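You operate a simulated robot arm through the tools that you are given. There is no shell and no other tool.

Carry out the task below with a simulated robot arm. There is one attempt and no reset: what you move stays moved.

JOB
Switch on all three lights, then the line supply.
Fine: the line supply is the red wall switch; shut the first aid box too.

The check looks at the end state, three seconds after you hand in, the way a careful person would. Anything else that was tipped, shoved, dropped, spilled or broken makes it a failure.

ROBOT AND FRAMES
A 6-joint arm with a three-finger gripper, fixed in place. Base frame: the origin is on the floor under the middle of its stand, x ahead of it, y to its left, z up. Readings come in m, rad, newtons and seconds.
It reaches about 1.213 m from its shoulder. Its first joint turns from -2.897 to 2.897 rad. Payload 4.89 kg.
Tool frame: the origin (TCP) lies between the finger pads and is the grasp point; the fingertips stand 0.03 m ahead of it; z points along the fingers, y is the line along which they close. The gripper opens to 0.164 m; its body begins 0.125 m behind the TCP.
Orientation is that of the tool frame in the base frame, as a unit quaternion [w, x, y, z]. With the fingers straight down and closing along the base's y, the tool's x points along the base's -x, its y along +y and its z along -z.

CONTROLS
- The arm moves only by the tool drive_tool. Its argument "increments" is a list of rows, each a list of 6 numbers: the shift along the tool's x, y, z in m, then the turn, a rotation vector about the tool's x, y, z in degrees. In form: [[x, y, z, wx, wy, wz], ...]. A call has 1 to 20 rows; each row shifts and turns the commanded pose from where the row before left it, along the tool's axes as they then stand. "claw" is the gripper command, from -1 (fully open) to 1 (shut), values between in proportion, set as the call begins (left out, the last holds). Each row takes 0.2 s and may step no farther than 0.05 m and 0.15 rad from the row before; otherwise, or with a gripper value out of range, the whole call is refused. A pose out of reach is approached as far as the arm can. The call stops where the force on the tool passes 40 N (or 10 N more than at its start, if that is more) or the arm is blocked; 0.2 s more then pass. The fingers move at their own pace (about 0.108 m/s each) and stop on an object; they squeeze with about 37 N. The grip force told is the motor's: it shows also when the fingers shut on nothing. Time passes only in rows, and 0.2 s behind the last, so rows that do not move let the fingers close. It gives the time, the measured TCP pose, the force on the tool (base axes), the opening and the grip force at its end, in the units of the frame above (readings bear some noise), with the torque about the TCP (base axes, N m) and any sound that the robot's microphone picked up, and new pictures: "show" is both (left out), scene, wrist or none.
- Cameras (640 x 400 px; columns grow to the right, rows downward): "scene" is fixed at [0.2196, 0.4982, 1.7682]; the picture's right is [-0.52, -0.85, 0.00], its down [-0.56, 0.34, -0.75] and it looks along [0.64, -0.39, -0.66] (base axes); focal length 373 px, centre (320, 200). "wrist" rides on the gripper at [0.076, -0.002, -0.152] in the tool frame; the picture's right is [0.02, 1.00, 0.00], its down [-0.88, 0.02, -0.47] and it looks along [-0.47, 0.01, 0.88] (tool axes); focal length 247 px, centre (320, 200). There is no depth. A picture from a camera that has moved, and an enlarged one, comes with that camera's place and axes in the base frame and with its lens.
- raise_lower(by): moves the trunk up (or, below 0, down) by that many m; the arm rides with it, the base frame stays. It gives what a move gives, with no picture.
- enlarge(camera, box): a new picture of the part [left, top, right, bottom] of that camera's present view, enlarged. No time passes.
- close_job(): hands the job in; it is judged then, once.

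Places have to be worked out from the pictures, the camera data and where the tool is seen. Open the gripper and draw the arm clear of the work before you hand the job in, unless the task says otherwise.

The tools are called after ">>>" as a command line: name --pt "numbers of a row" for each row, then --argument value for the rest, lists and objects as JSON in quotes. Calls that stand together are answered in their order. drive_tool: Moves the arm, as the interface text tells. Its arguments: {"type":"object","properties":{"increments":{"type":"array","items":{"type":"array","items":{"type":"number"}}},"claw":{"type":"number"},"show":{"type":"string","enum":["both","scene","wrist","none"]}},"required":["increments"]} The other tools are called the same way: raise_lower (by) moves the trunk up or down; enlarge (camera, box) takes an enlarged picture of a part of a camera's view; close_job () hands the job in.

At the start:

```text
t: 0.0
ee_pos: [0.655, -0.076, 1.456]
ee_rot: [0.0, 0.001, 1.0, 0.0]
contact_force: [0.3, -0.2, -0.1]
torque: [0.01, 0.01, 0.03]
finger_gap: 0.1641
finger_force: 0.1
trunk travel left (down, up): [-0.175, 0.215]
```

scene: 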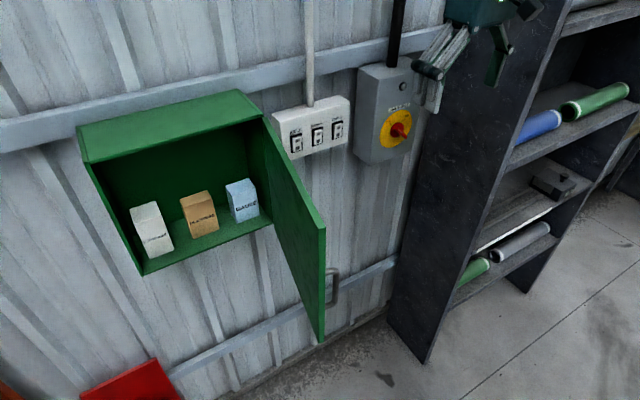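
wrist: 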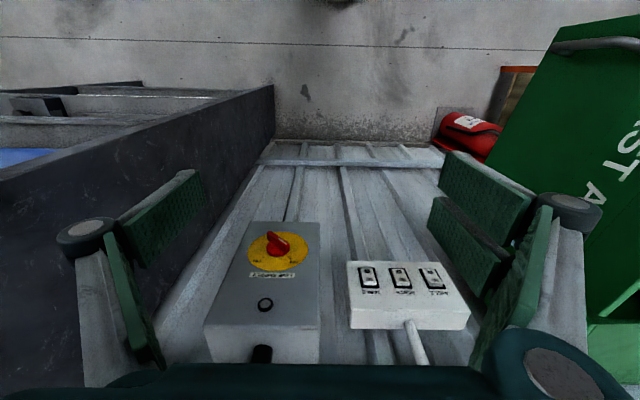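

I start by looking closely at the switches, the rotary switch and the box before moving anything.

>>> enlarge --camera "scene" --box '[260, 60, 440, 172]'

>>> enlarge --camera "wrist" --box '[200, 210, 480, 385]'

>>> enlarge --camera "scene" --box '[70, 80, 350, 350]'

```text
3.56 times, centred on (350, 116) of scene
camera zoom: at [0.2196, 0.4982, 1.7682], right [-0.52, -0.85, 0.0], down [-0.56, 0.34, -0.75], along [0.64, -0.39, -0.66], focal length 1327 px, centre (213, 499)
```

zoom: 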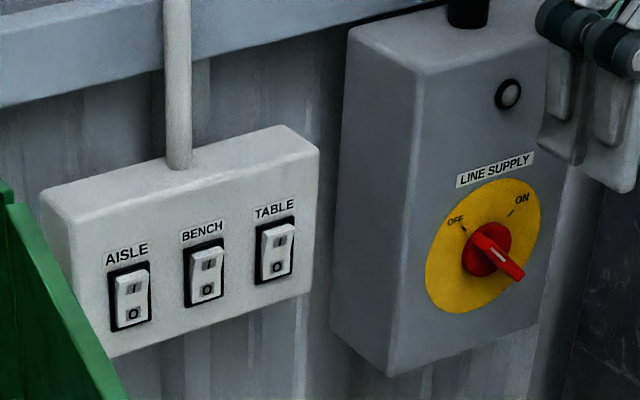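

```text
2.29 times, centred on (340, 298) of wrist
camera zoom: at [0.5785, -0.0759, 1.6093], right [-0.02, 1.0, 0.0], down [0.88, 0.02, 0.47], along [0.47, 0.01, -0.88], focal length 564 px, centre (274, -23)
```

zoom: 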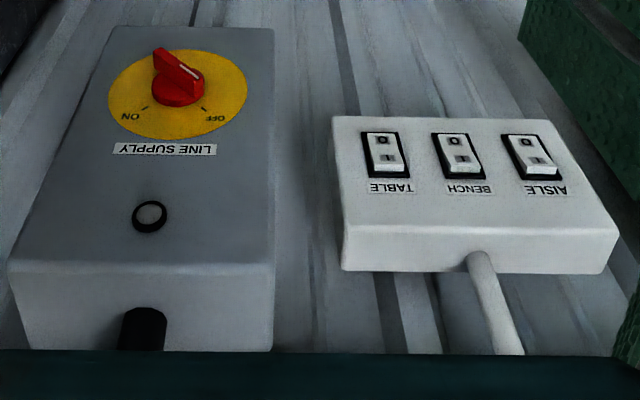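

```text
1.48 times, centred on (210, 215) of scene
camera zoom: at [0.2196, 0.4982, 1.7682], right [-0.52, -0.85, 0.0], down [-0.56, 0.34, -0.75], along [0.64, -0.39, -0.66], focal length 553 px, centre (483, 178)
```

zoom: 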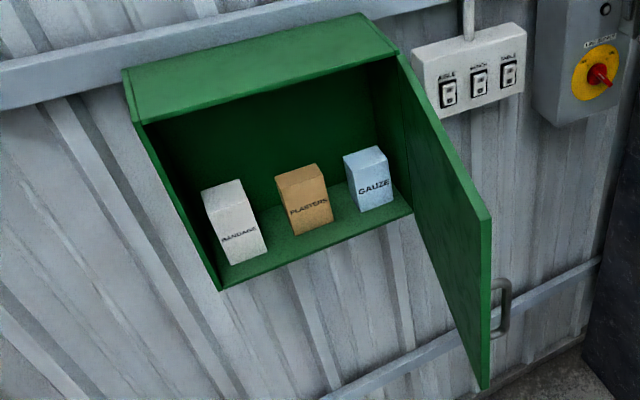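

>>> enlarge --camera "wrist" --box '[345, 255, 475, 336]'

>>> enlarge --camera "wrist" --box '[230, 220, 330, 283]'

>>> enlarge --camera "scene" --box '[280, 110, 360, 160]'

>>> enlarge --camera "scene" --box '[370, 95, 434, 150]'

>>> enlarge --camera "wrist" --box '[420, 0, 640, 220]'

>>> enlarge --camera "scene" --box '[230, 80, 350, 350]'

>>> enlarge --camera "scene" --box '[390, 0, 560, 106]'

```text
4.92 times, centred on (410, 296) of wrist
camera zoom: at [0.5785, -0.0759, 1.6093], right [-0.02, 1.0, 0.0], down [0.88, 0.02, 0.47], along [0.47, 0.01, -0.88], focal length 1216 px, centre (-123, -270)
```

zoom: 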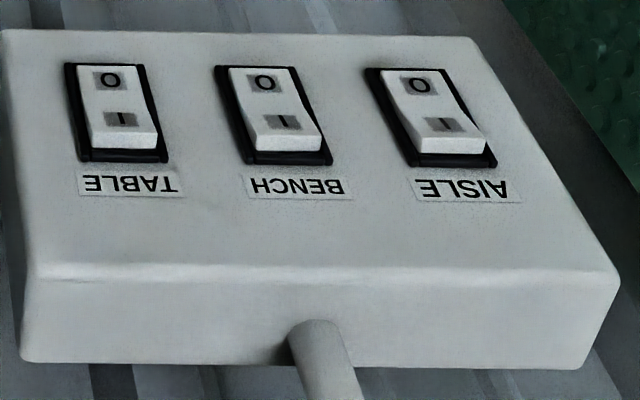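

```text
6.35 times, centred on (280, 252) of wrist
camera zoom: at [0.5785, -0.0759, 1.6093], right [-0.02, 1.0, 0.0], down [0.88, 0.02, 0.47], along [0.47, 0.01, -0.88], focal length 1568 px, centre (574, -127)
```

zoom: 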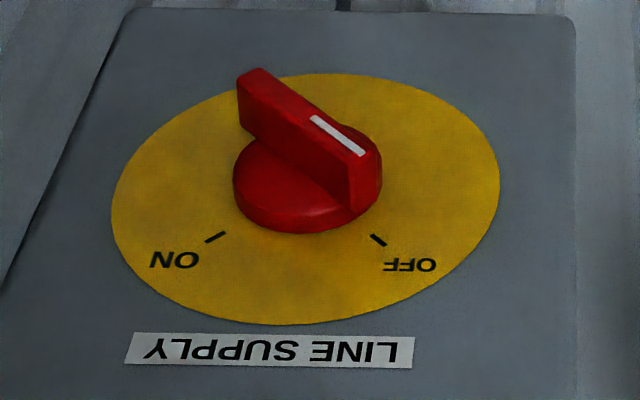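

```text
8.00 times, centred on (320, 135) of scene
camera zoom: at [0.2196, 0.4982, 1.7682], right [-0.52, -0.85, 0.0], down [-0.56, 0.34, -0.75], along [0.64, -0.39, -0.66], focal length 2986 px, centre (320, 720)
```

zoom: 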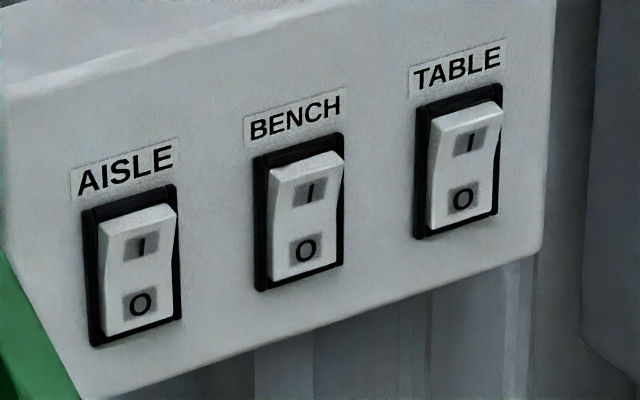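

```text
7.27 times, centred on (402, 122) of scene
camera zoom: at [0.2196, 0.4982, 1.7682], right [-0.52, -0.85, 0.0], down [-0.56, 0.34, -0.75], along [0.64, -0.39, -0.66], focal length 2715 px, centre (-276, 764)
```

zoom: 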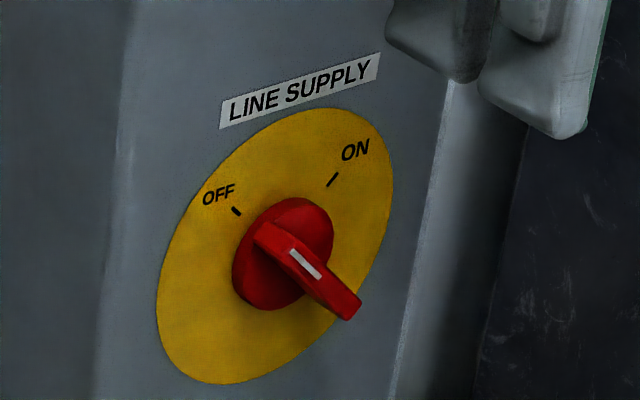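

```text
1.82 times, centred on (530, 110) of wrist
camera zoom: at [0.5785, -0.0759, 1.6093], right [-0.02, 1.0, 0.0], down [0.88, 0.02, 0.47], along [0.47, 0.01, -0.88], focal length 449 px, centre (-62, 364)
```

zoom: 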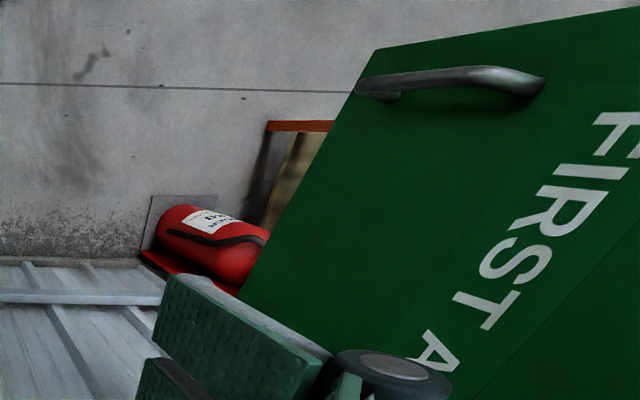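

```text
1.48 times, centred on (290, 215) of scene
camera zoom: at [0.2196, 0.4982, 1.7682], right [-0.52, -0.85, 0.0], down [-0.56, 0.34, -0.75], along [0.64, -0.39, -0.66], focal length 553 px, centre (364, 178)
```

zoom: 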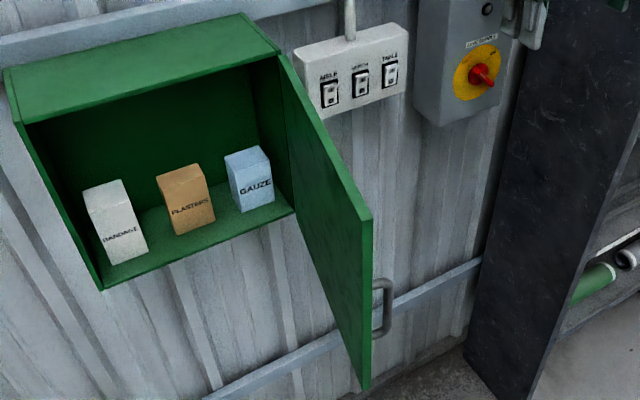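

```text
3.76 times, centred on (475, 53) of scene
camera zoom: at [0.2196, 0.4982, 1.7682], right [-0.52, -0.85, 0.0], down [-0.56, 0.34, -0.75], along [0.64, -0.39, -0.66], focal length 1405 px, centre (-264, 753)
```

zoom: 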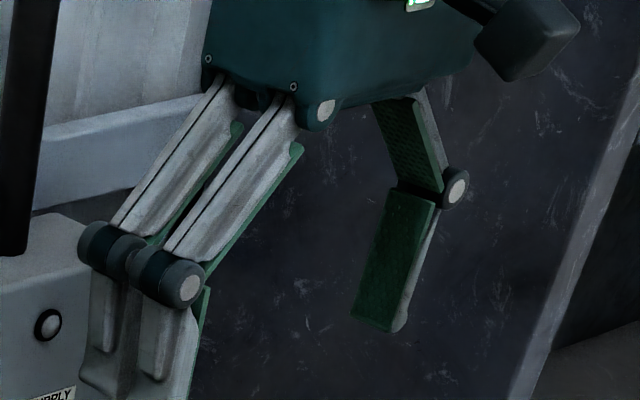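

All three rockers have their upper "I" half standing out, so they are off. The knob's white line points at OFF, and the box door stands about 80° open with its hinge near (0.825, 0.258) and free edge near (0.51, 0.316). I'll close the fingers first to see what shape they make for pushing the door.

>>> drive_tool --pt "0 0 0 0 0 0" --pt "0 0 0 0 0 0" --pt "0 0 0 0 0 0" --pt "0 0 0 0 0 0" --pt "0 0 0 0 0 0" --claw 1 --show "both"

```text
t: 1.2
ee_pos: [0.6565, -0.0754, 1.4566]
ee_rot: [0.001, 0.001, 1.0, -0.001]
contact_force: [-0.2, 0.4, -0.3]
torque: [-0.02, 0.02, -0.01]
finger_gap: 0.0
finger_force: 36.3
trunk travel left (down, up): [-0.175, 0.215]
camera wrist: at [0.5786, -0.0759, 1.6094], right [-0.02, 1.0, 0.0], down [0.88, 0.02, 0.47], along [0.47, 0.01, -0.88], focal length 247 px, centre (320, 200)
```

scene: 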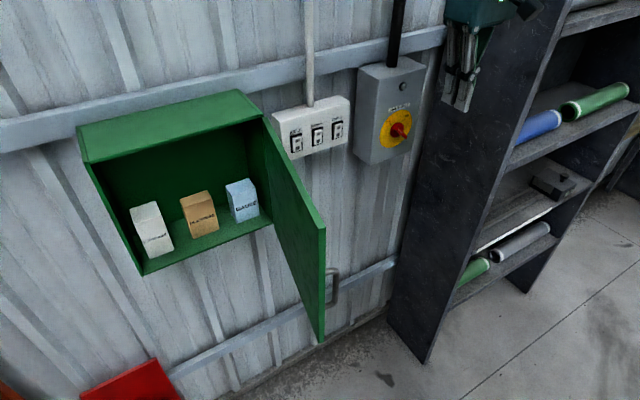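
wrist: 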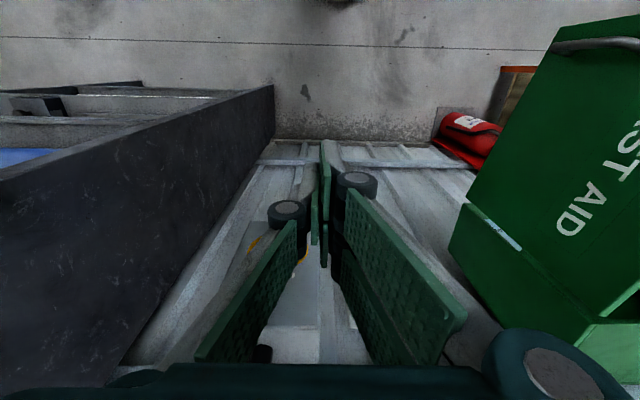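

>>> enlarge --camera "scene" --box '[400, 0, 560, 120]'

>>> enlarge --camera "wrist" --box '[180, 120, 500, 390]'

```text
3.33 times, centred on (480, 60) of scene
camera zoom: at [0.2196, 0.4982, 1.7682], right [-0.52, -0.85, 0.0], down [-0.56, 0.34, -0.75], along [0.64, -0.39, -0.66], focal length 1244 px, centre (-213, 667)
```

zoom: 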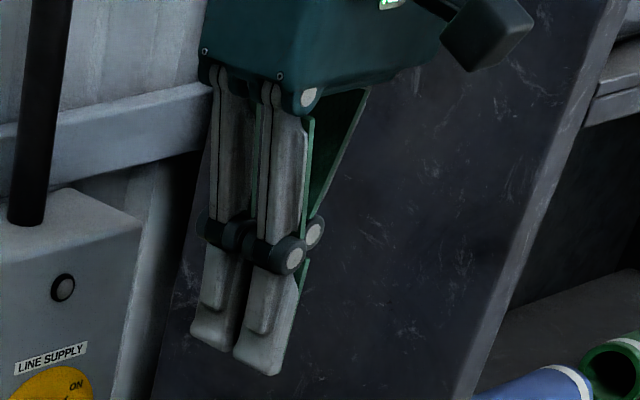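

```text
1.48 times, centred on (340, 255) of wrist
camera zoom: at [0.5786, -0.0759, 1.6094], right [-0.02, 1.0, 0.0], down [0.88, 0.02, 0.47], along [0.47, 0.01, -0.88], focal length 366 px, centre (290, 118)
```

zoom: 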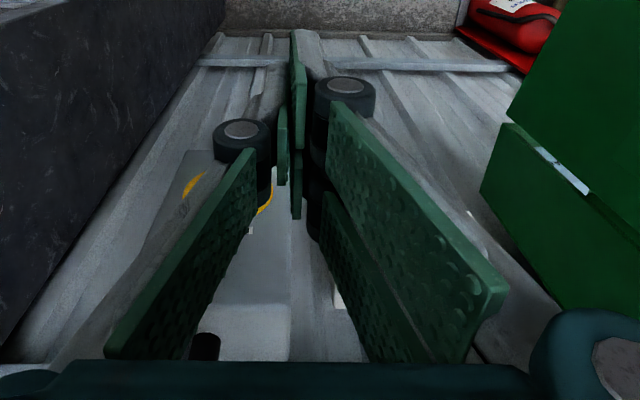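

The closed fingers form a compact pole, with two fingers on +y and the thumb on -y. I'll move it over to the outer side of the door, about (0.61, 0.15, 1.35), so the tips sit above the handle and the hand body stays above the door's top (about 1.42).

>>> drive_tool --pt "0.0075 0.0375 0.018 0 0 0" --pt "0.0075 0.0375 0.018 0 0 0" --pt "0.0075 0.0375 0.018 0 0 0" --pt "0.0075 0.0375 0.018 0 0 0" --pt "0.0075 0.0375 0.018 0 0 0" --pt "0.0075 0.0375 0.018 0 0 0" --show "both"

```text
t: 2.6
ee_pos: [0.6135, 0.1498, 1.3468]
ee_rot: [0.0, -0.001, 1.0, 0.001]
contact_force: [0.5, -1.0, 0.8]
torque: [0.19, 0.02, 0.02]
finger_gap: 0.0001
finger_force: 37.4
trunk travel left (down, up): [-0.175, 0.215]
camera wrist: at [0.5363, 0.1495, 1.5003], right [-0.02, 1.0, 0.0], down [0.88, 0.02, 0.47], along [0.47, 0.01, -0.88], focal length 247 px, centre (320, 200)
```

scene: 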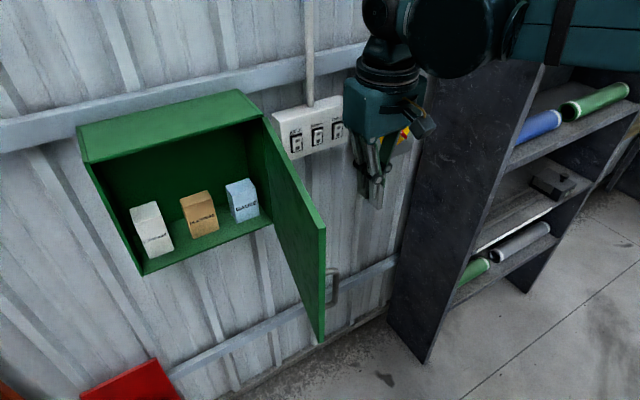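
wrist: 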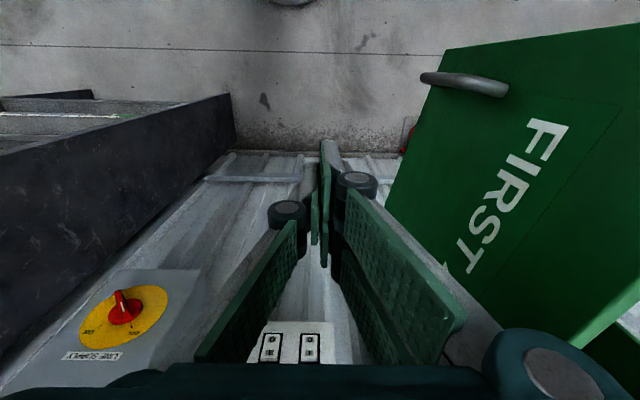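

The door's outer face is at about y≈0.295 at this x, and the top of the handle is at about z≈1.30, just below the fingertips (1.317). I'll push in +y into the face and begin following the door's arc slowly.

>>> drive_tool --pt "0 0.037 0 0 0 0" --pt "0 0.037 0 0 0 0" --pt "0 0.03 0 0 0 0" --pt "0 0.02 0 0 0 0" --pt "-0.002 0.02 0 0 0 0" --pt "-0.005 0.018 0 0 0 0" --pt "-0.0055 0.0177 0 0 0 0" --pt "-0.008 0.0165 0 0 0 0" --show "both"

```text
t: 4.4
ee_pos: [0.6308, 0.3475, 1.3487]
ee_rot: [0.0, 0.0, 1.0, 0.0]
contact_force: [-1.3, 0.2, 0.8]
torque: [0.05, -0.06, -0.01]
finger_gap: 0.0001
finger_force: 36.8
trunk travel left (down, up): [-0.175, 0.215]
camera wrist: at [0.5547, 0.346, 1.5019], right [-0.02, 1.0, 0.0], down [0.88, 0.02, 0.47], along [0.47, 0.01, -0.88], focal length 247 px, centre (320, 200)
```

scene: 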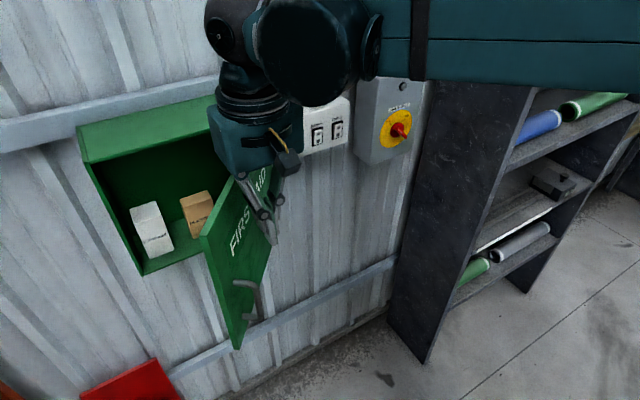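
wrist: 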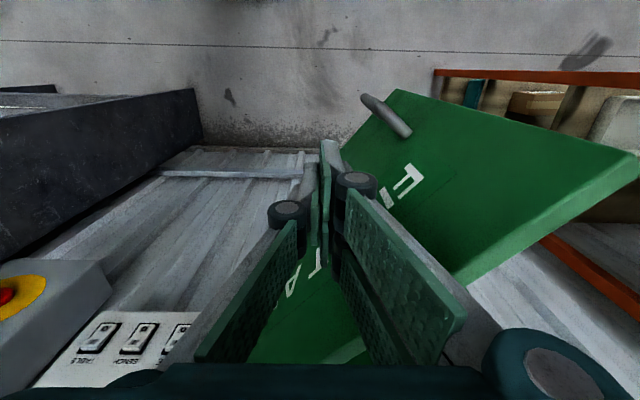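

The door swings freely under the push and is at roughly 50° now. I'll continue along the arc toward nearly closed.

>>> drive_tool --pt "-0.007 0.011 0 0 0 0" --pt "-0.007 0.011 0 0 0 0" --pt "-0.011 0.015 0 0 0 0" --pt "-0.011 0.015 0 0 0 0" --pt "-0.0135 0.0127 0 0 0 0" --pt "-0.0135 0.0127 0 0 0 0" --pt "-0.0155 0.01 0 0 0 0" --pt "-0.0155 0.01 0 0 0 0" --pt "-0.0115 0.005 0 0 0 0" --show "both"

```text
t: 6.4
ee_pos: [0.7347, 0.449, 1.3475]
ee_rot: [0.0, 0.0, 1.0, 0.0]
contact_force: [0.0, -0.6, 0.2]
torque: [0.0, -0.07, 0.02]
finger_gap: 0.0
finger_force: 37.1
trunk travel left (down, up): [-0.175, 0.215]
camera wrist: at [0.66, 0.4482, 1.5012], right [-0.02, 1.0, 0.0], down [0.88, 0.02, 0.47], along [0.47, 0.01, -0.88], focal length 247 px, centre (320, 200)
```

scene: 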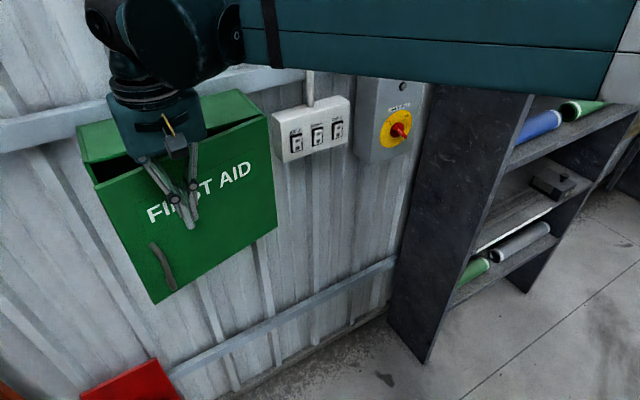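
wrist: 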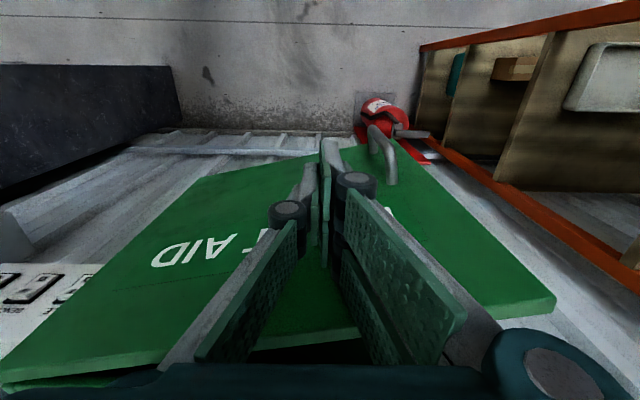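

The door is now about 15–20° from shut. I'll keep pressing slowly in +x until it seats.

>>> drive_tool --pt "-0.01 0.003 0 0 0 0" --pt "-0.01 0.002 0 0 0 0" --pt "-0.01 0.001 0 0 0 0" --pt "-0.01 0 0 0 0 0" --pt "-0.008 0 0 0 0 0" --pt "-0.005 0 0 0 0 0" --pt "-0.005 0 0 0 0 0" --show "both"

```text
t: 8.0
ee_pos: [0.7945, 0.4553, 1.3491]
ee_rot: [0.0, 0.0, 1.0, 0.0]
contact_force: [0.1, -0.5, -0.1]
torque: [0.02, -0.01, 0.01]
finger_gap: 0.0002
finger_force: 36.6
trunk travel left (down, up): [-0.175, 0.215]
camera wrist: at [0.7176, 0.4545, 1.5016], right [-0.02, 1.0, 0.0], down [0.88, 0.02, 0.47], along [0.47, 0.01, -0.88], focal length 247 px, centre (320, 200)
```

scene: 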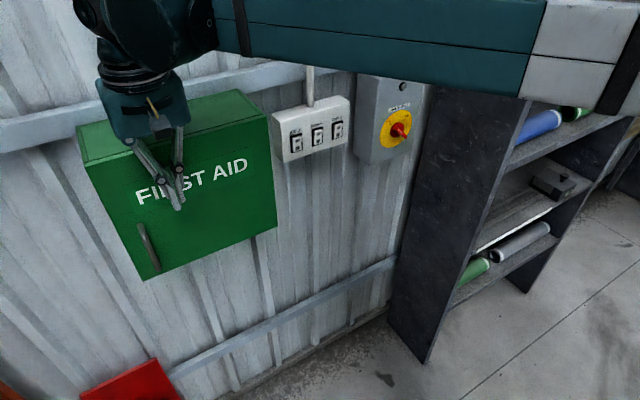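
wrist: 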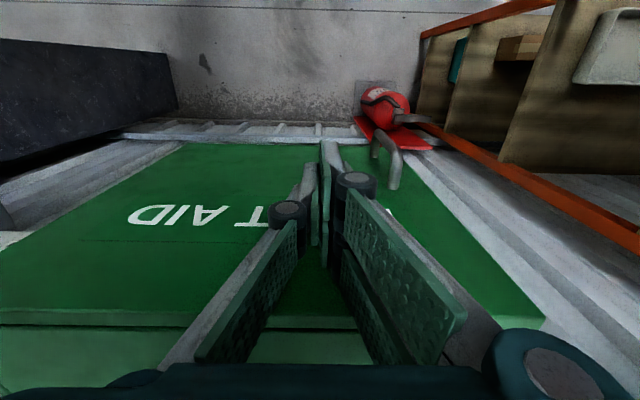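

The door looks nearly flush, but no contact force has built up yet. I'll press a little farther in small steps to seat it.

>>> drive_tool --pt "-0.005 0 0 0 0 0" --pt "-0.005 0 0 0 0 0" --pt "-0.004 0 0 0 0 0" --pt "-0.004 0 0 0 0 0" --show "both"

>>> enlarge --camera "scene" --box '[60, 70, 300, 290]'

```text
t: 8.5
ee_pos: [0.7959, 0.4551, 1.3484]
ee_rot: [-0.002, -0.001, 1.0, -0.001]
contact_force: [-20.5, -2.2, 0.1]
torque: [-0.04, -1.39, 0.2]
finger_gap: 0.0003
finger_force: 37.6
trunk travel left (down, up): [-0.175, 0.215]
stopped in row 2: the force on the tool passed its limit at 49 N (the readings are from after the stop); the commanded pose is now the measured one
camera wrist: at [0.7196, 0.4545, 1.5025], right [-0.02, 1.0, 0.0], down [0.88, 0.02, 0.47], along [0.47, 0.01, -0.88], focal length 247 px, centre (320, 200)
```

scene: 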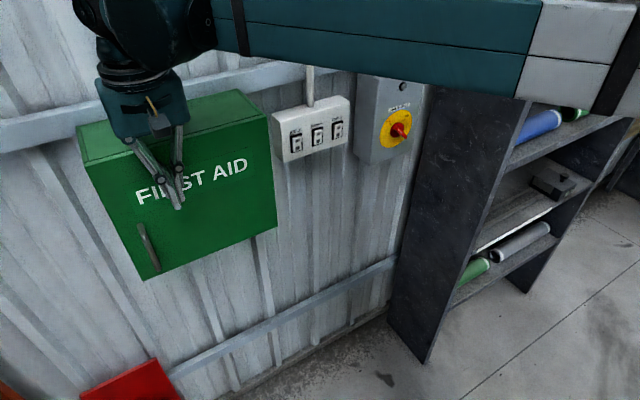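
wrist: 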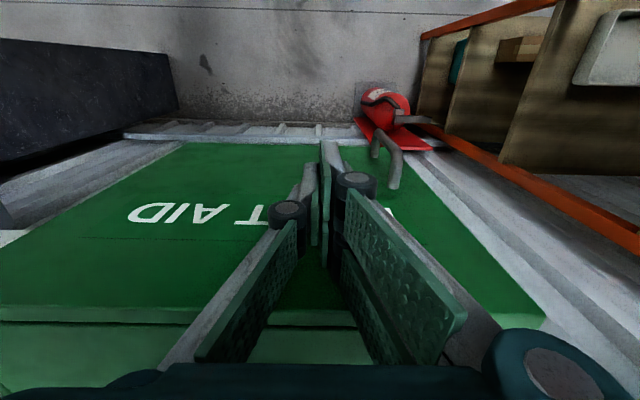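

```text
1.82 times, centred on (180, 180) of scene
camera zoom: at [0.2196, 0.4982, 1.7682], right [-0.52, -0.85, 0.0], down [-0.56, 0.34, -0.75], along [0.64, -0.39, -0.66], focal length 679 px, centre (574, 236)
```

zoom: 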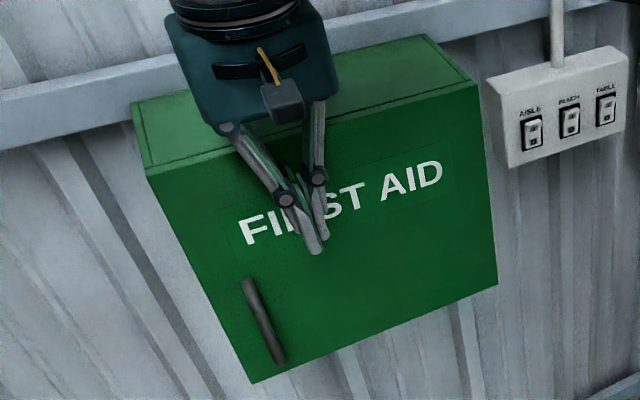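

The door met its hard stop (49 N) and looks flush with the box all round. I'll back straight off it, then carry the hand over to in front of the switch panel.

>>> drive_tool --pt "0.02 0 0 0 0 0" --pt "0.04 0 0 0 0 0" --pt "0.04 -0.02 0 0 0 0" --pt "0.01 -0.045 0 0 0 0" --pt "0 -0.045 0 0 0 0" --pt "0 -0.045 0 0 0 0" --pt "0 -0.045 0 0 0 0" --pt "0 -0.045 0 0 0 0" --pt "0 -0.045 0 0 0 0" --pt "0 -0.045 0 0 0 0" --pt "0 -0.04 0 0 0 0" --show "both"

```text
t: 10.9
ee_pos: [0.6907, 0.0819, 1.3478]
ee_rot: [-0.002, -0.003, 1.0, -0.002]
contact_force: [-0.2, 0.8, -0.3]
torque: [-0.21, -0.02, 0.01]
finger_gap: 0.0001
finger_force: 36.8
trunk travel left (down, up): [-0.175, 0.215]
camera wrist: at [0.6148, 0.0812, 1.5018], right [-0.02, 1.0, 0.0], down [0.88, 0.02, 0.47], along [0.47, 0.01, -0.88], focal length 247 px, centre (320, 200)
```

scene: 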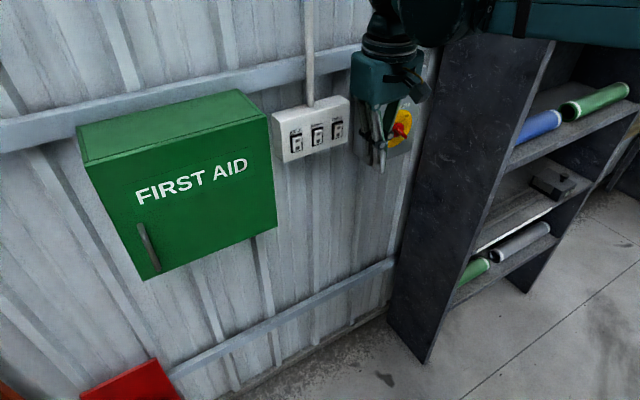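
wrist: 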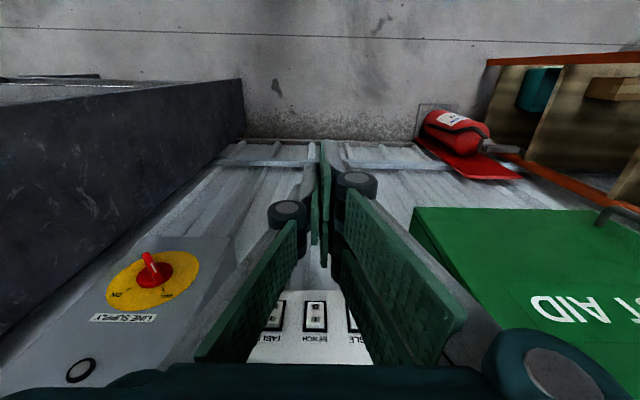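

The box stays shut. Now I'll turn the hand from pointing down to pointing at the wall (−90° about tool y), in two halves so I can watch it.

>>> drive_tool --pt "0 0 0 0 -7.5 0" --pt "0 0 0 0 -7.5 0" --pt "0 0 0 0 -7.5 0" --pt "0 0 0 0 -7.5 0" --pt "0 0 0 0 -7.5 0" --pt "0 0 0 0 -7.5 0" --show "both"

```text
t: 12.3
ee_pos: [0.6901, 0.0798, 1.3487]
ee_rot: [0.381, -0.002, 0.925, 0.0]
contact_force: [-0.6, 0.7, -0.5]
torque: [-0.01, 0.11, 0.01]
finger_gap: 0.0
finger_force: 37.8
trunk travel left (down, up): [-0.175, 0.215]
camera wrist: at [0.5277, 0.0789, 1.403], right [-0.02, 1.0, -0.02], down [0.29, 0.02, 0.96], along [0.96, 0.01, -0.29], focal length 247 px, centre (320, 200)
```

scene: 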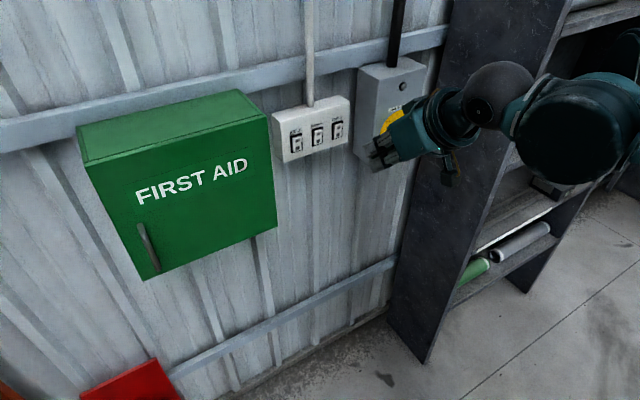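
wrist: 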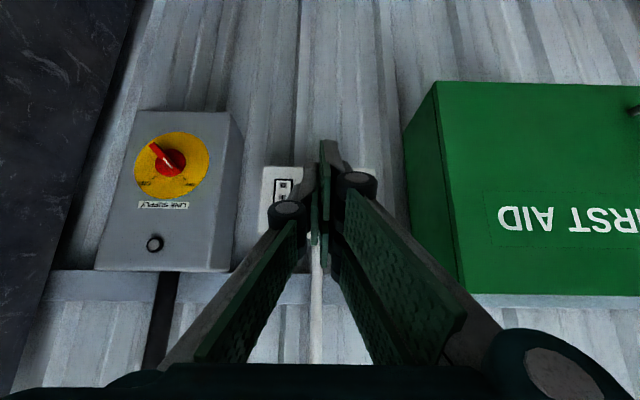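

The rotation goes as planned and the view confirms the knob is near (0.87, −0.148, 1.24). I'll finish the turn.

>>> drive_tool --pt "0 0 0 0 -7.5 0" --pt "0 0 0 0 -7.5 0" --pt "0 0 0 0 -7.5 0" --pt "0 0 0 0 -7.5 0" --pt "0 0 0 0 -7.5 0" --pt "0 0 0 0 -7.5 0" --show "both"

>>> enlarge --camera "wrist" --box '[180, 60, 500, 260]'

```text
t: 13.7
ee_pos: [0.6881, 0.0782, 1.3483]
ee_rot: [0.706, -0.001, 0.709, 0.003]
contact_force: [-0.7, -0.2, 0.5]
torque: [0.0, 0.09, 0.01]
finger_gap: 0.0
finger_force: 37.1
trunk travel left (down, up): [-0.175, 0.215]
camera wrist: at [0.5357, 0.0798, 1.2731], right [0.0, 1.0, -0.02], down [-0.47, 0.01, 0.88], along [0.88, 0.01, 0.47], focal length 247 px, centre (320, 200)
```

scene: 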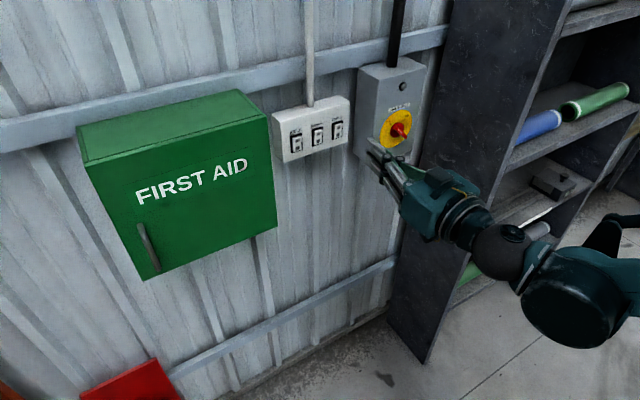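
wrist: 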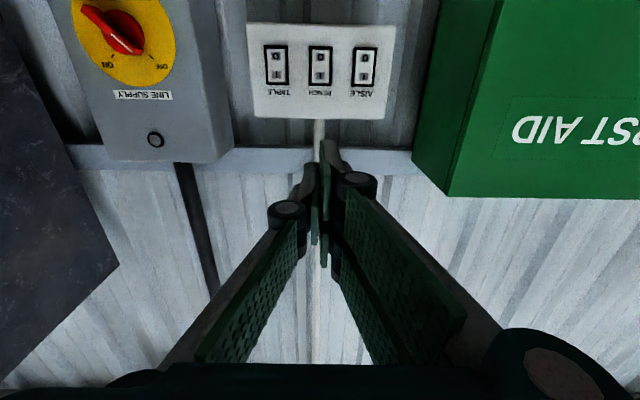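

```text
2.00 times, centred on (340, 160) of wrist
camera zoom: at [0.5357, 0.0798, 1.2731], right [0.0, 1.0, -0.02], down [-0.47, 0.01, 0.88], along [0.88, 0.01, 0.47], focal length 494 px, centre (280, 280)
```

zoom: 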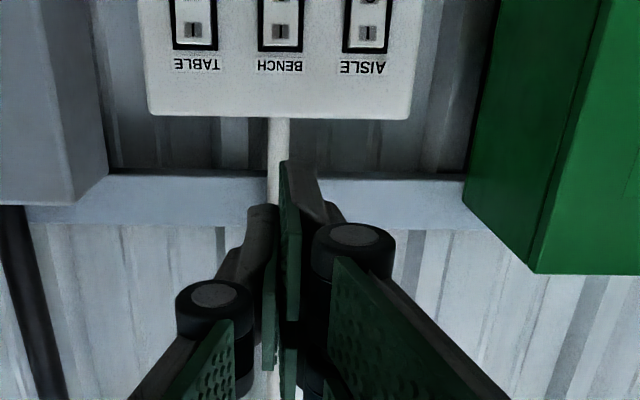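

The view matches: switch centres are near y = 0.022 (TABLE), 0.081 (BENCH) and 0.141 (AISLE), z≈1.271, with the I halves at z≈1.286 and x≈0.91. I'll use the lower of the paired fingertips (about +0.007 in y and 0.02 below the TCP) and line it up in front of AISLE's I half.

>>> drive_tool --pt "0.02 0.028 0 0 0 0" --pt "0.021 0.028 0.01 0 0 0" --pt "0 0 0.04 0 0 0" --pt "0 0 0.04 0 0 0" --pt "0 0 0.04 0 0 0" --pt "0 0 0.025 0 0 0" --pt "0 0 0 0 0 0" --show "both"

>>> enlarge --camera "wrist" --box '[220, 20, 460, 170]'

>>> enlarge --camera "scene" --box '[250, 80, 410, 180]'

```text
t: 15.3
ee_pos: [0.8441, 0.1372, 1.3081]
ee_rot: [0.705, -0.001, 0.709, 0.0]
contact_force: [0.7, -0.3, -0.6]
torque: [0.03, -0.02, -0.02]
finger_gap: 0.0
finger_force: 36.9
trunk travel left (down, up): [-0.175, 0.215]
camera wrist: at [0.691, 0.136, 1.2325], right [0.0, 1.0, -0.02], down [-0.47, 0.02, 0.88], along [0.88, 0.01, 0.47], focal length 247 px, centre (320, 200)
```

scene: 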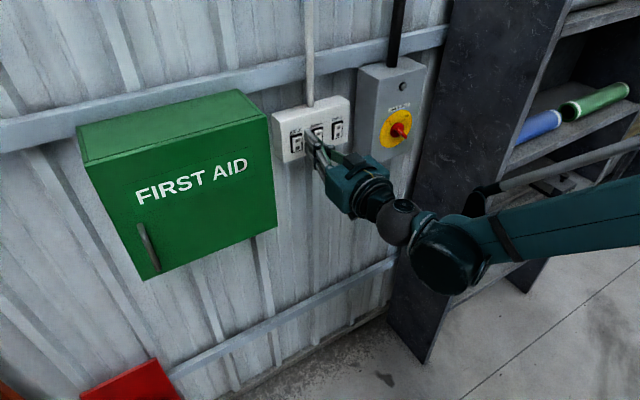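
wrist: 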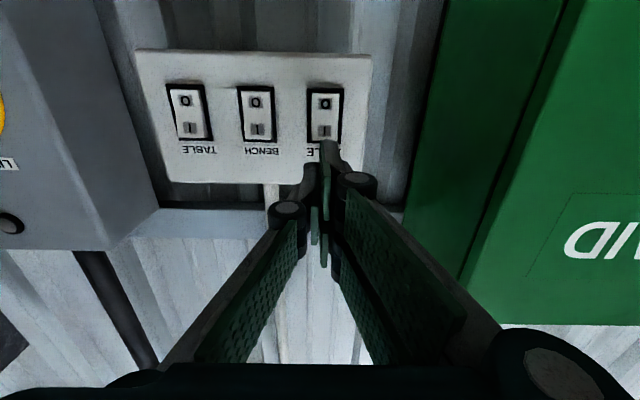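

```text
2.67 times, centred on (340, 95) of wrist
camera zoom: at [0.691, 0.136, 1.2325], right [0.0, 1.0, -0.02], down [-0.47, 0.02, 0.88], along [0.88, 0.01, 0.47], focal length 659 px, centre (267, 480)
```

zoom: 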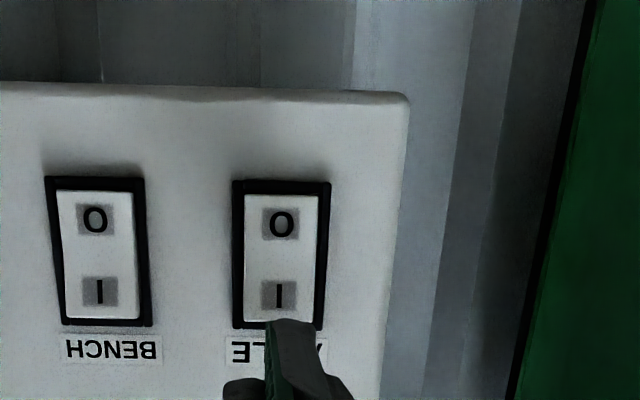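

```text
4.00 times, centred on (330, 130) of scene
camera zoom: at [0.2196, 0.4982, 1.7682], right [-0.52, -0.85, 0.0], down [-0.56, 0.34, -0.75], along [0.64, -0.39, -0.66], focal length 1493 px, centre (280, 480)
```

zoom: 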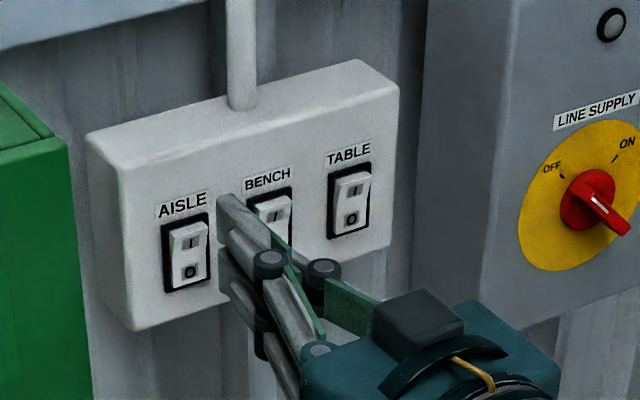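

The lower fingertip is about 4 cm short of the panel, spanning y 0.137–0.151, with its lower edge at z≈1.28. I'll shift it slightly down and right, then press slowly into AISLE's I half, watching force and sound.

>>> drive_tool --pt "0.0065 -0.003 0.01 0 0 0" --pt "0 0 0.01 0 0 0" --pt "0 0 0.005 0 0 0" --pt "0 0 0.005 0 0 0" --pt "0 0 0.004 0 0 0" --pt "0 0 0.004 0 0 0" --pt "0 0 0.004 0 0 0" --show "both"

>>> enlarge --camera "wrist" --box '[220, 20, 460, 170]'

>>> enlarge --camera "scene" --box '[250, 80, 410, 180]'

```text
t: 16.9
ee_pos: [0.8869, 0.1347, 1.3001]
ee_rot: [0.706, -0.001, 0.708, 0.001]
contact_force: [0.0, -0.3, 0.5]
torque: [0.0, 0.04, 0.01]
finger_gap: 0.0
finger_force: 37.1
trunk travel left (down, up): [-0.175, 0.215]
camera wrist: at [0.7341, 0.1333, 1.2256], right [0.0, 1.0, -0.02], down [-0.47, 0.02, 0.88], along [0.88, 0.01, 0.47], focal length 247 px, centre (320, 200)
```

scene: 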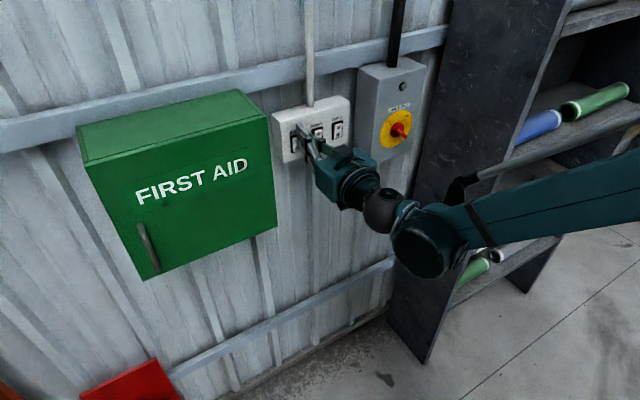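
wrist: 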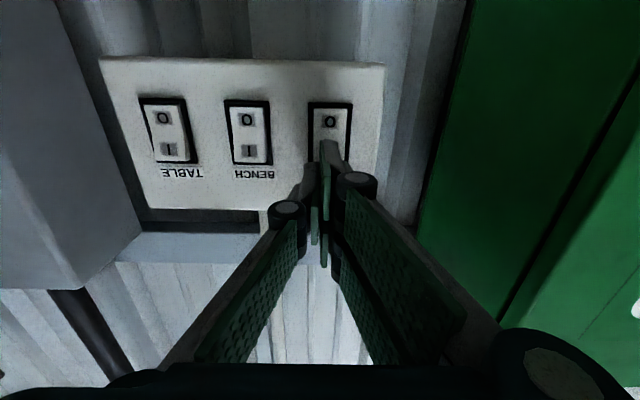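

```text
2.67 times, centred on (340, 95) of wrist
camera zoom: at [0.7341, 0.1333, 1.2256], right [0.0, 1.0, -0.02], down [-0.47, 0.02, 0.88], along [0.88, 0.01, 0.47], focal length 659 px, centre (267, 480)
```

zoom: 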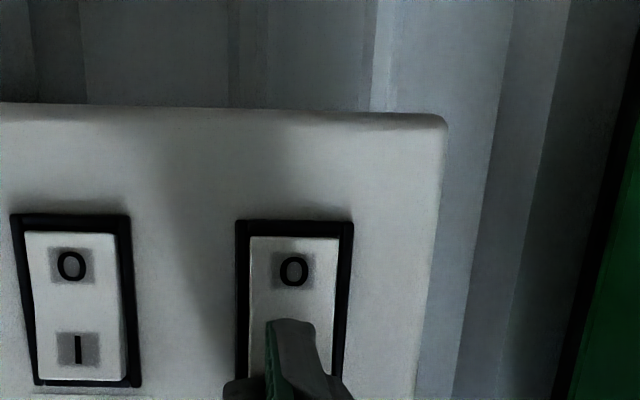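

```text
4.00 times, centred on (330, 130) of scene
camera zoom: at [0.2196, 0.4982, 1.7682], right [-0.52, -0.85, 0.0], down [-0.56, 0.34, -0.75], along [0.64, -0.39, -0.66], focal length 1493 px, centre (280, 480)
```

zoom: 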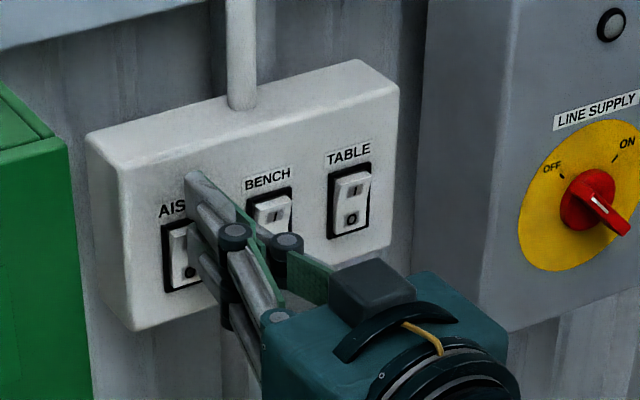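

No contact yet with the tip at x≈0.917, and it is visually over the I half of AISLE. I'll keep pressing in 3 mm steps.

>>> drive_tool --pt "0 0 0.003 0 0 0" --pt "0 0 0.003 0 0 0" --pt "0 0 0.003 0 0 0" --pt "0 0 0.003 0 0 0" --pt "0 0 0.003 0 0 0" --pt "0 0 0.003 0 0 0" --show "both"

>>> enlarge --camera "wrist" --box '[220, 20, 460, 170]'

>>> enlarge --camera "scene" --box '[250, 80, 410, 180]'

```text
t: 17.6
ee_pos: [0.8901, 0.1352, 1.3012]
ee_rot: [0.706, -0.002, 0.708, 0.002]
contact_force: [-19.7, 0.4, 2.9]
torque: [0.08, 0.5, 0.05]
finger_gap: 0.0
finger_force: 37.2
trunk travel left (down, up): [-0.175, 0.215]
heard: click, click
stopped in row 3: the force on the tool passed its limit at 48 N (the readings are from after the stop); the commanded pose is now the measured one
camera wrist: at [0.7372, 0.1329, 1.2252], right [0.0, 1.0, -0.02], down [-0.47, 0.02, 0.88], along [0.88, 0.01, 0.47], focal length 247 px, centre (320, 200)
```

scene: 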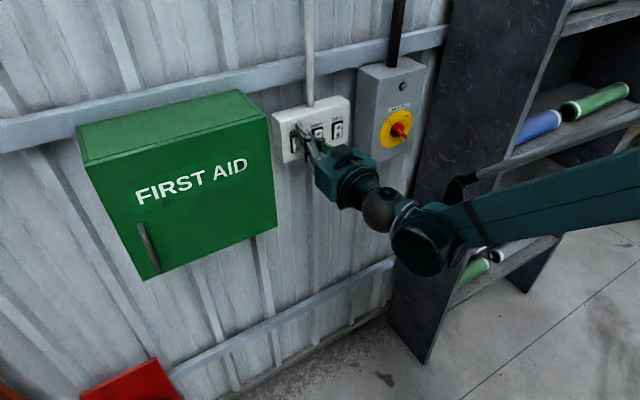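
wrist: 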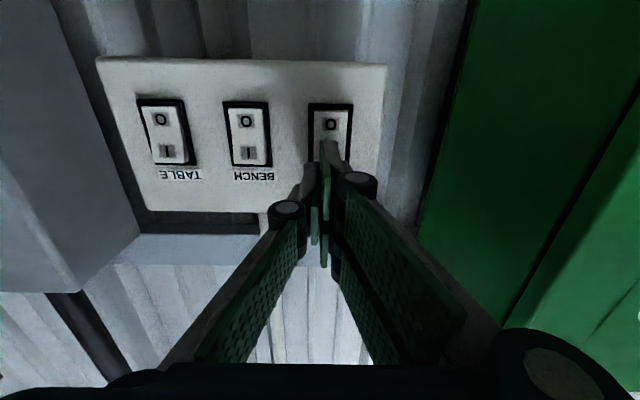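

```text
2.67 times, centred on (340, 95) of wrist
camera zoom: at [0.7372, 0.1329, 1.2252], right [0.0, 1.0, -0.02], down [-0.47, 0.02, 0.88], along [0.88, 0.01, 0.47], focal length 659 px, centre (267, 480)
```

zoom: 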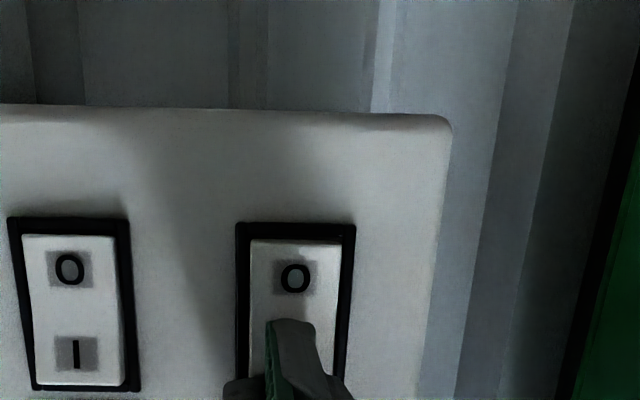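

```text
4.00 times, centred on (330, 130) of scene
camera zoom: at [0.2196, 0.4982, 1.7682], right [-0.52, -0.85, 0.0], down [-0.56, 0.34, -0.75], along [0.64, -0.39, -0.66], focal length 1493 px, centre (280, 480)
```

zoom: 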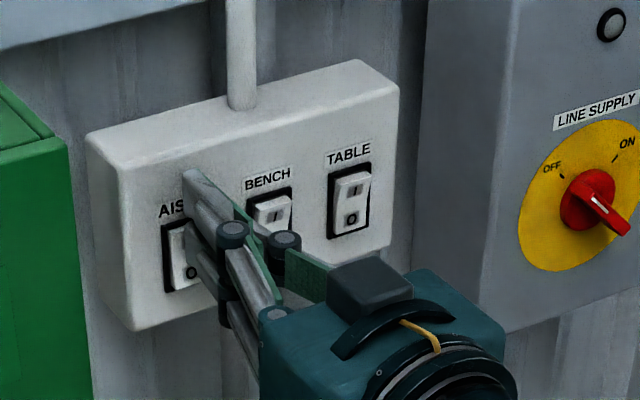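

Two clicks were heard, so I'll back off and check how the AISLE rocker now stands.

>>> drive_tool --pt "0 0 -0.01 0 0 0" --pt "0 0 -0.03 0 0 0" --pt "-0.01 -0.01 -0.03 0 0 0" --pt "0 -0.03 0 0 0 0" --pt "0 -0.02 0 0 0 0" --show "both"

>>> enlarge --camera "wrist" --box '[220, 20, 460, 170]'

>>> enlarge --camera "scene" --box '[270, 90, 366, 150]'

```text
t: 18.9
ee_pos: [0.8205, 0.0734, 1.3079]
ee_rot: [0.706, -0.001, 0.708, 0.0]
contact_force: [-1.2, 1.3, 1.2]
torque: [-0.03, 0.07, -0.1]
finger_gap: 0.0
finger_force: 36.3
trunk travel left (down, up): [-0.175, 0.215]
heard: click
camera wrist: at [0.6674, 0.0713, 1.2337], right [0.0, 1.0, -0.02], down [-0.47, 0.02, 0.88], along [0.88, 0.01, 0.47], focal length 247 px, centre (320, 200)
```

scene: 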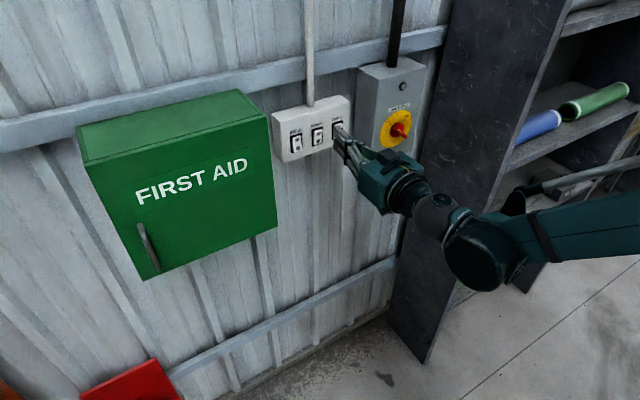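
wrist: 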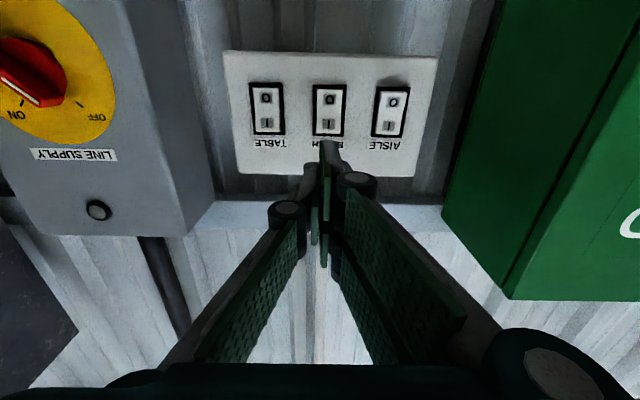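

```text
2.67 times, centred on (340, 95) of wrist
camera zoom: at [0.6674, 0.0713, 1.2337], right [0.0, 1.0, -0.02], down [-0.47, 0.02, 0.88], along [0.88, 0.01, 0.47], focal length 659 px, centre (267, 480)
```

zoom: 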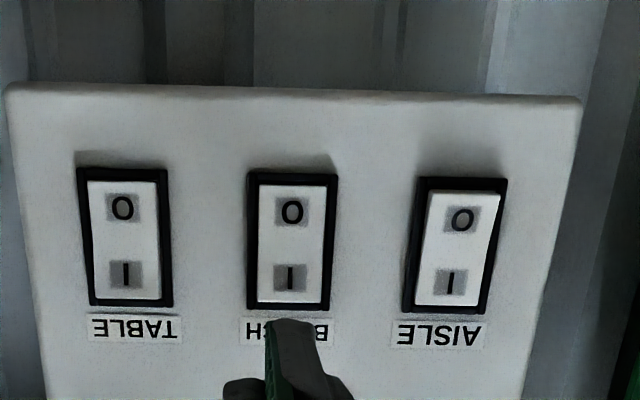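

```text
6.67 times, centred on (318, 120) of scene
camera zoom: at [0.2196, 0.4982, 1.7682], right [-0.52, -0.85, 0.0], down [-0.56, 0.34, -0.75], along [0.64, -0.39, -0.66], focal length 2489 px, centre (333, 733)
```

zoom: 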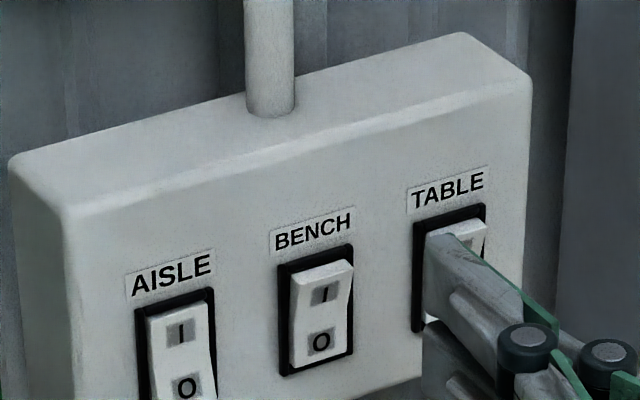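

>>> enlarge --camera "scene" --box '[276, 120, 340, 160]'

>>> enlarge --camera "wrist" --box '[240, 70, 420, 150]'

```text
10.00 times, centred on (308, 140) of scene
camera zoom: at [0.2196, 0.4982, 1.7682], right [-0.52, -0.85, 0.0], down [-0.56, 0.34, -0.75], along [0.64, -0.39, -0.66], focal length 3733 px, centre (440, 800)
```

zoom: 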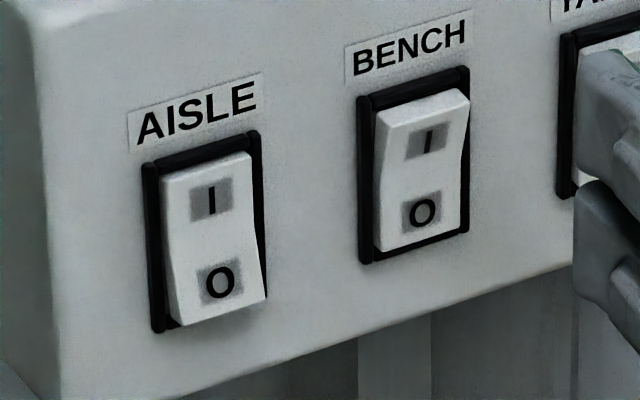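

```text
3.56 times, centred on (330, 110) of wrist
camera zoom: at [0.6674, 0.0713, 1.2337], right [0.0, 1.0, -0.02], down [-0.47, 0.02, 0.88], along [0.88, 0.01, 0.47], focal length 878 px, centre (284, 520)
```

zoom: 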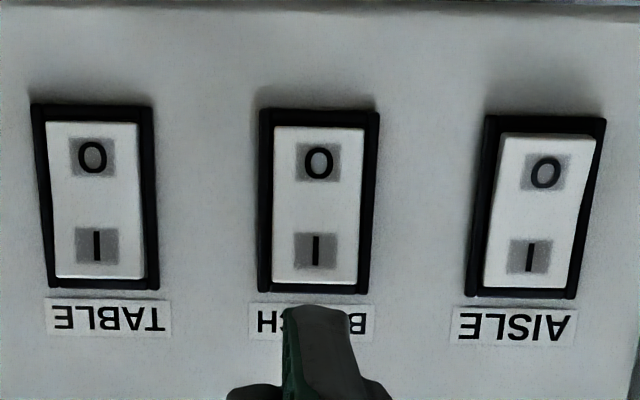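

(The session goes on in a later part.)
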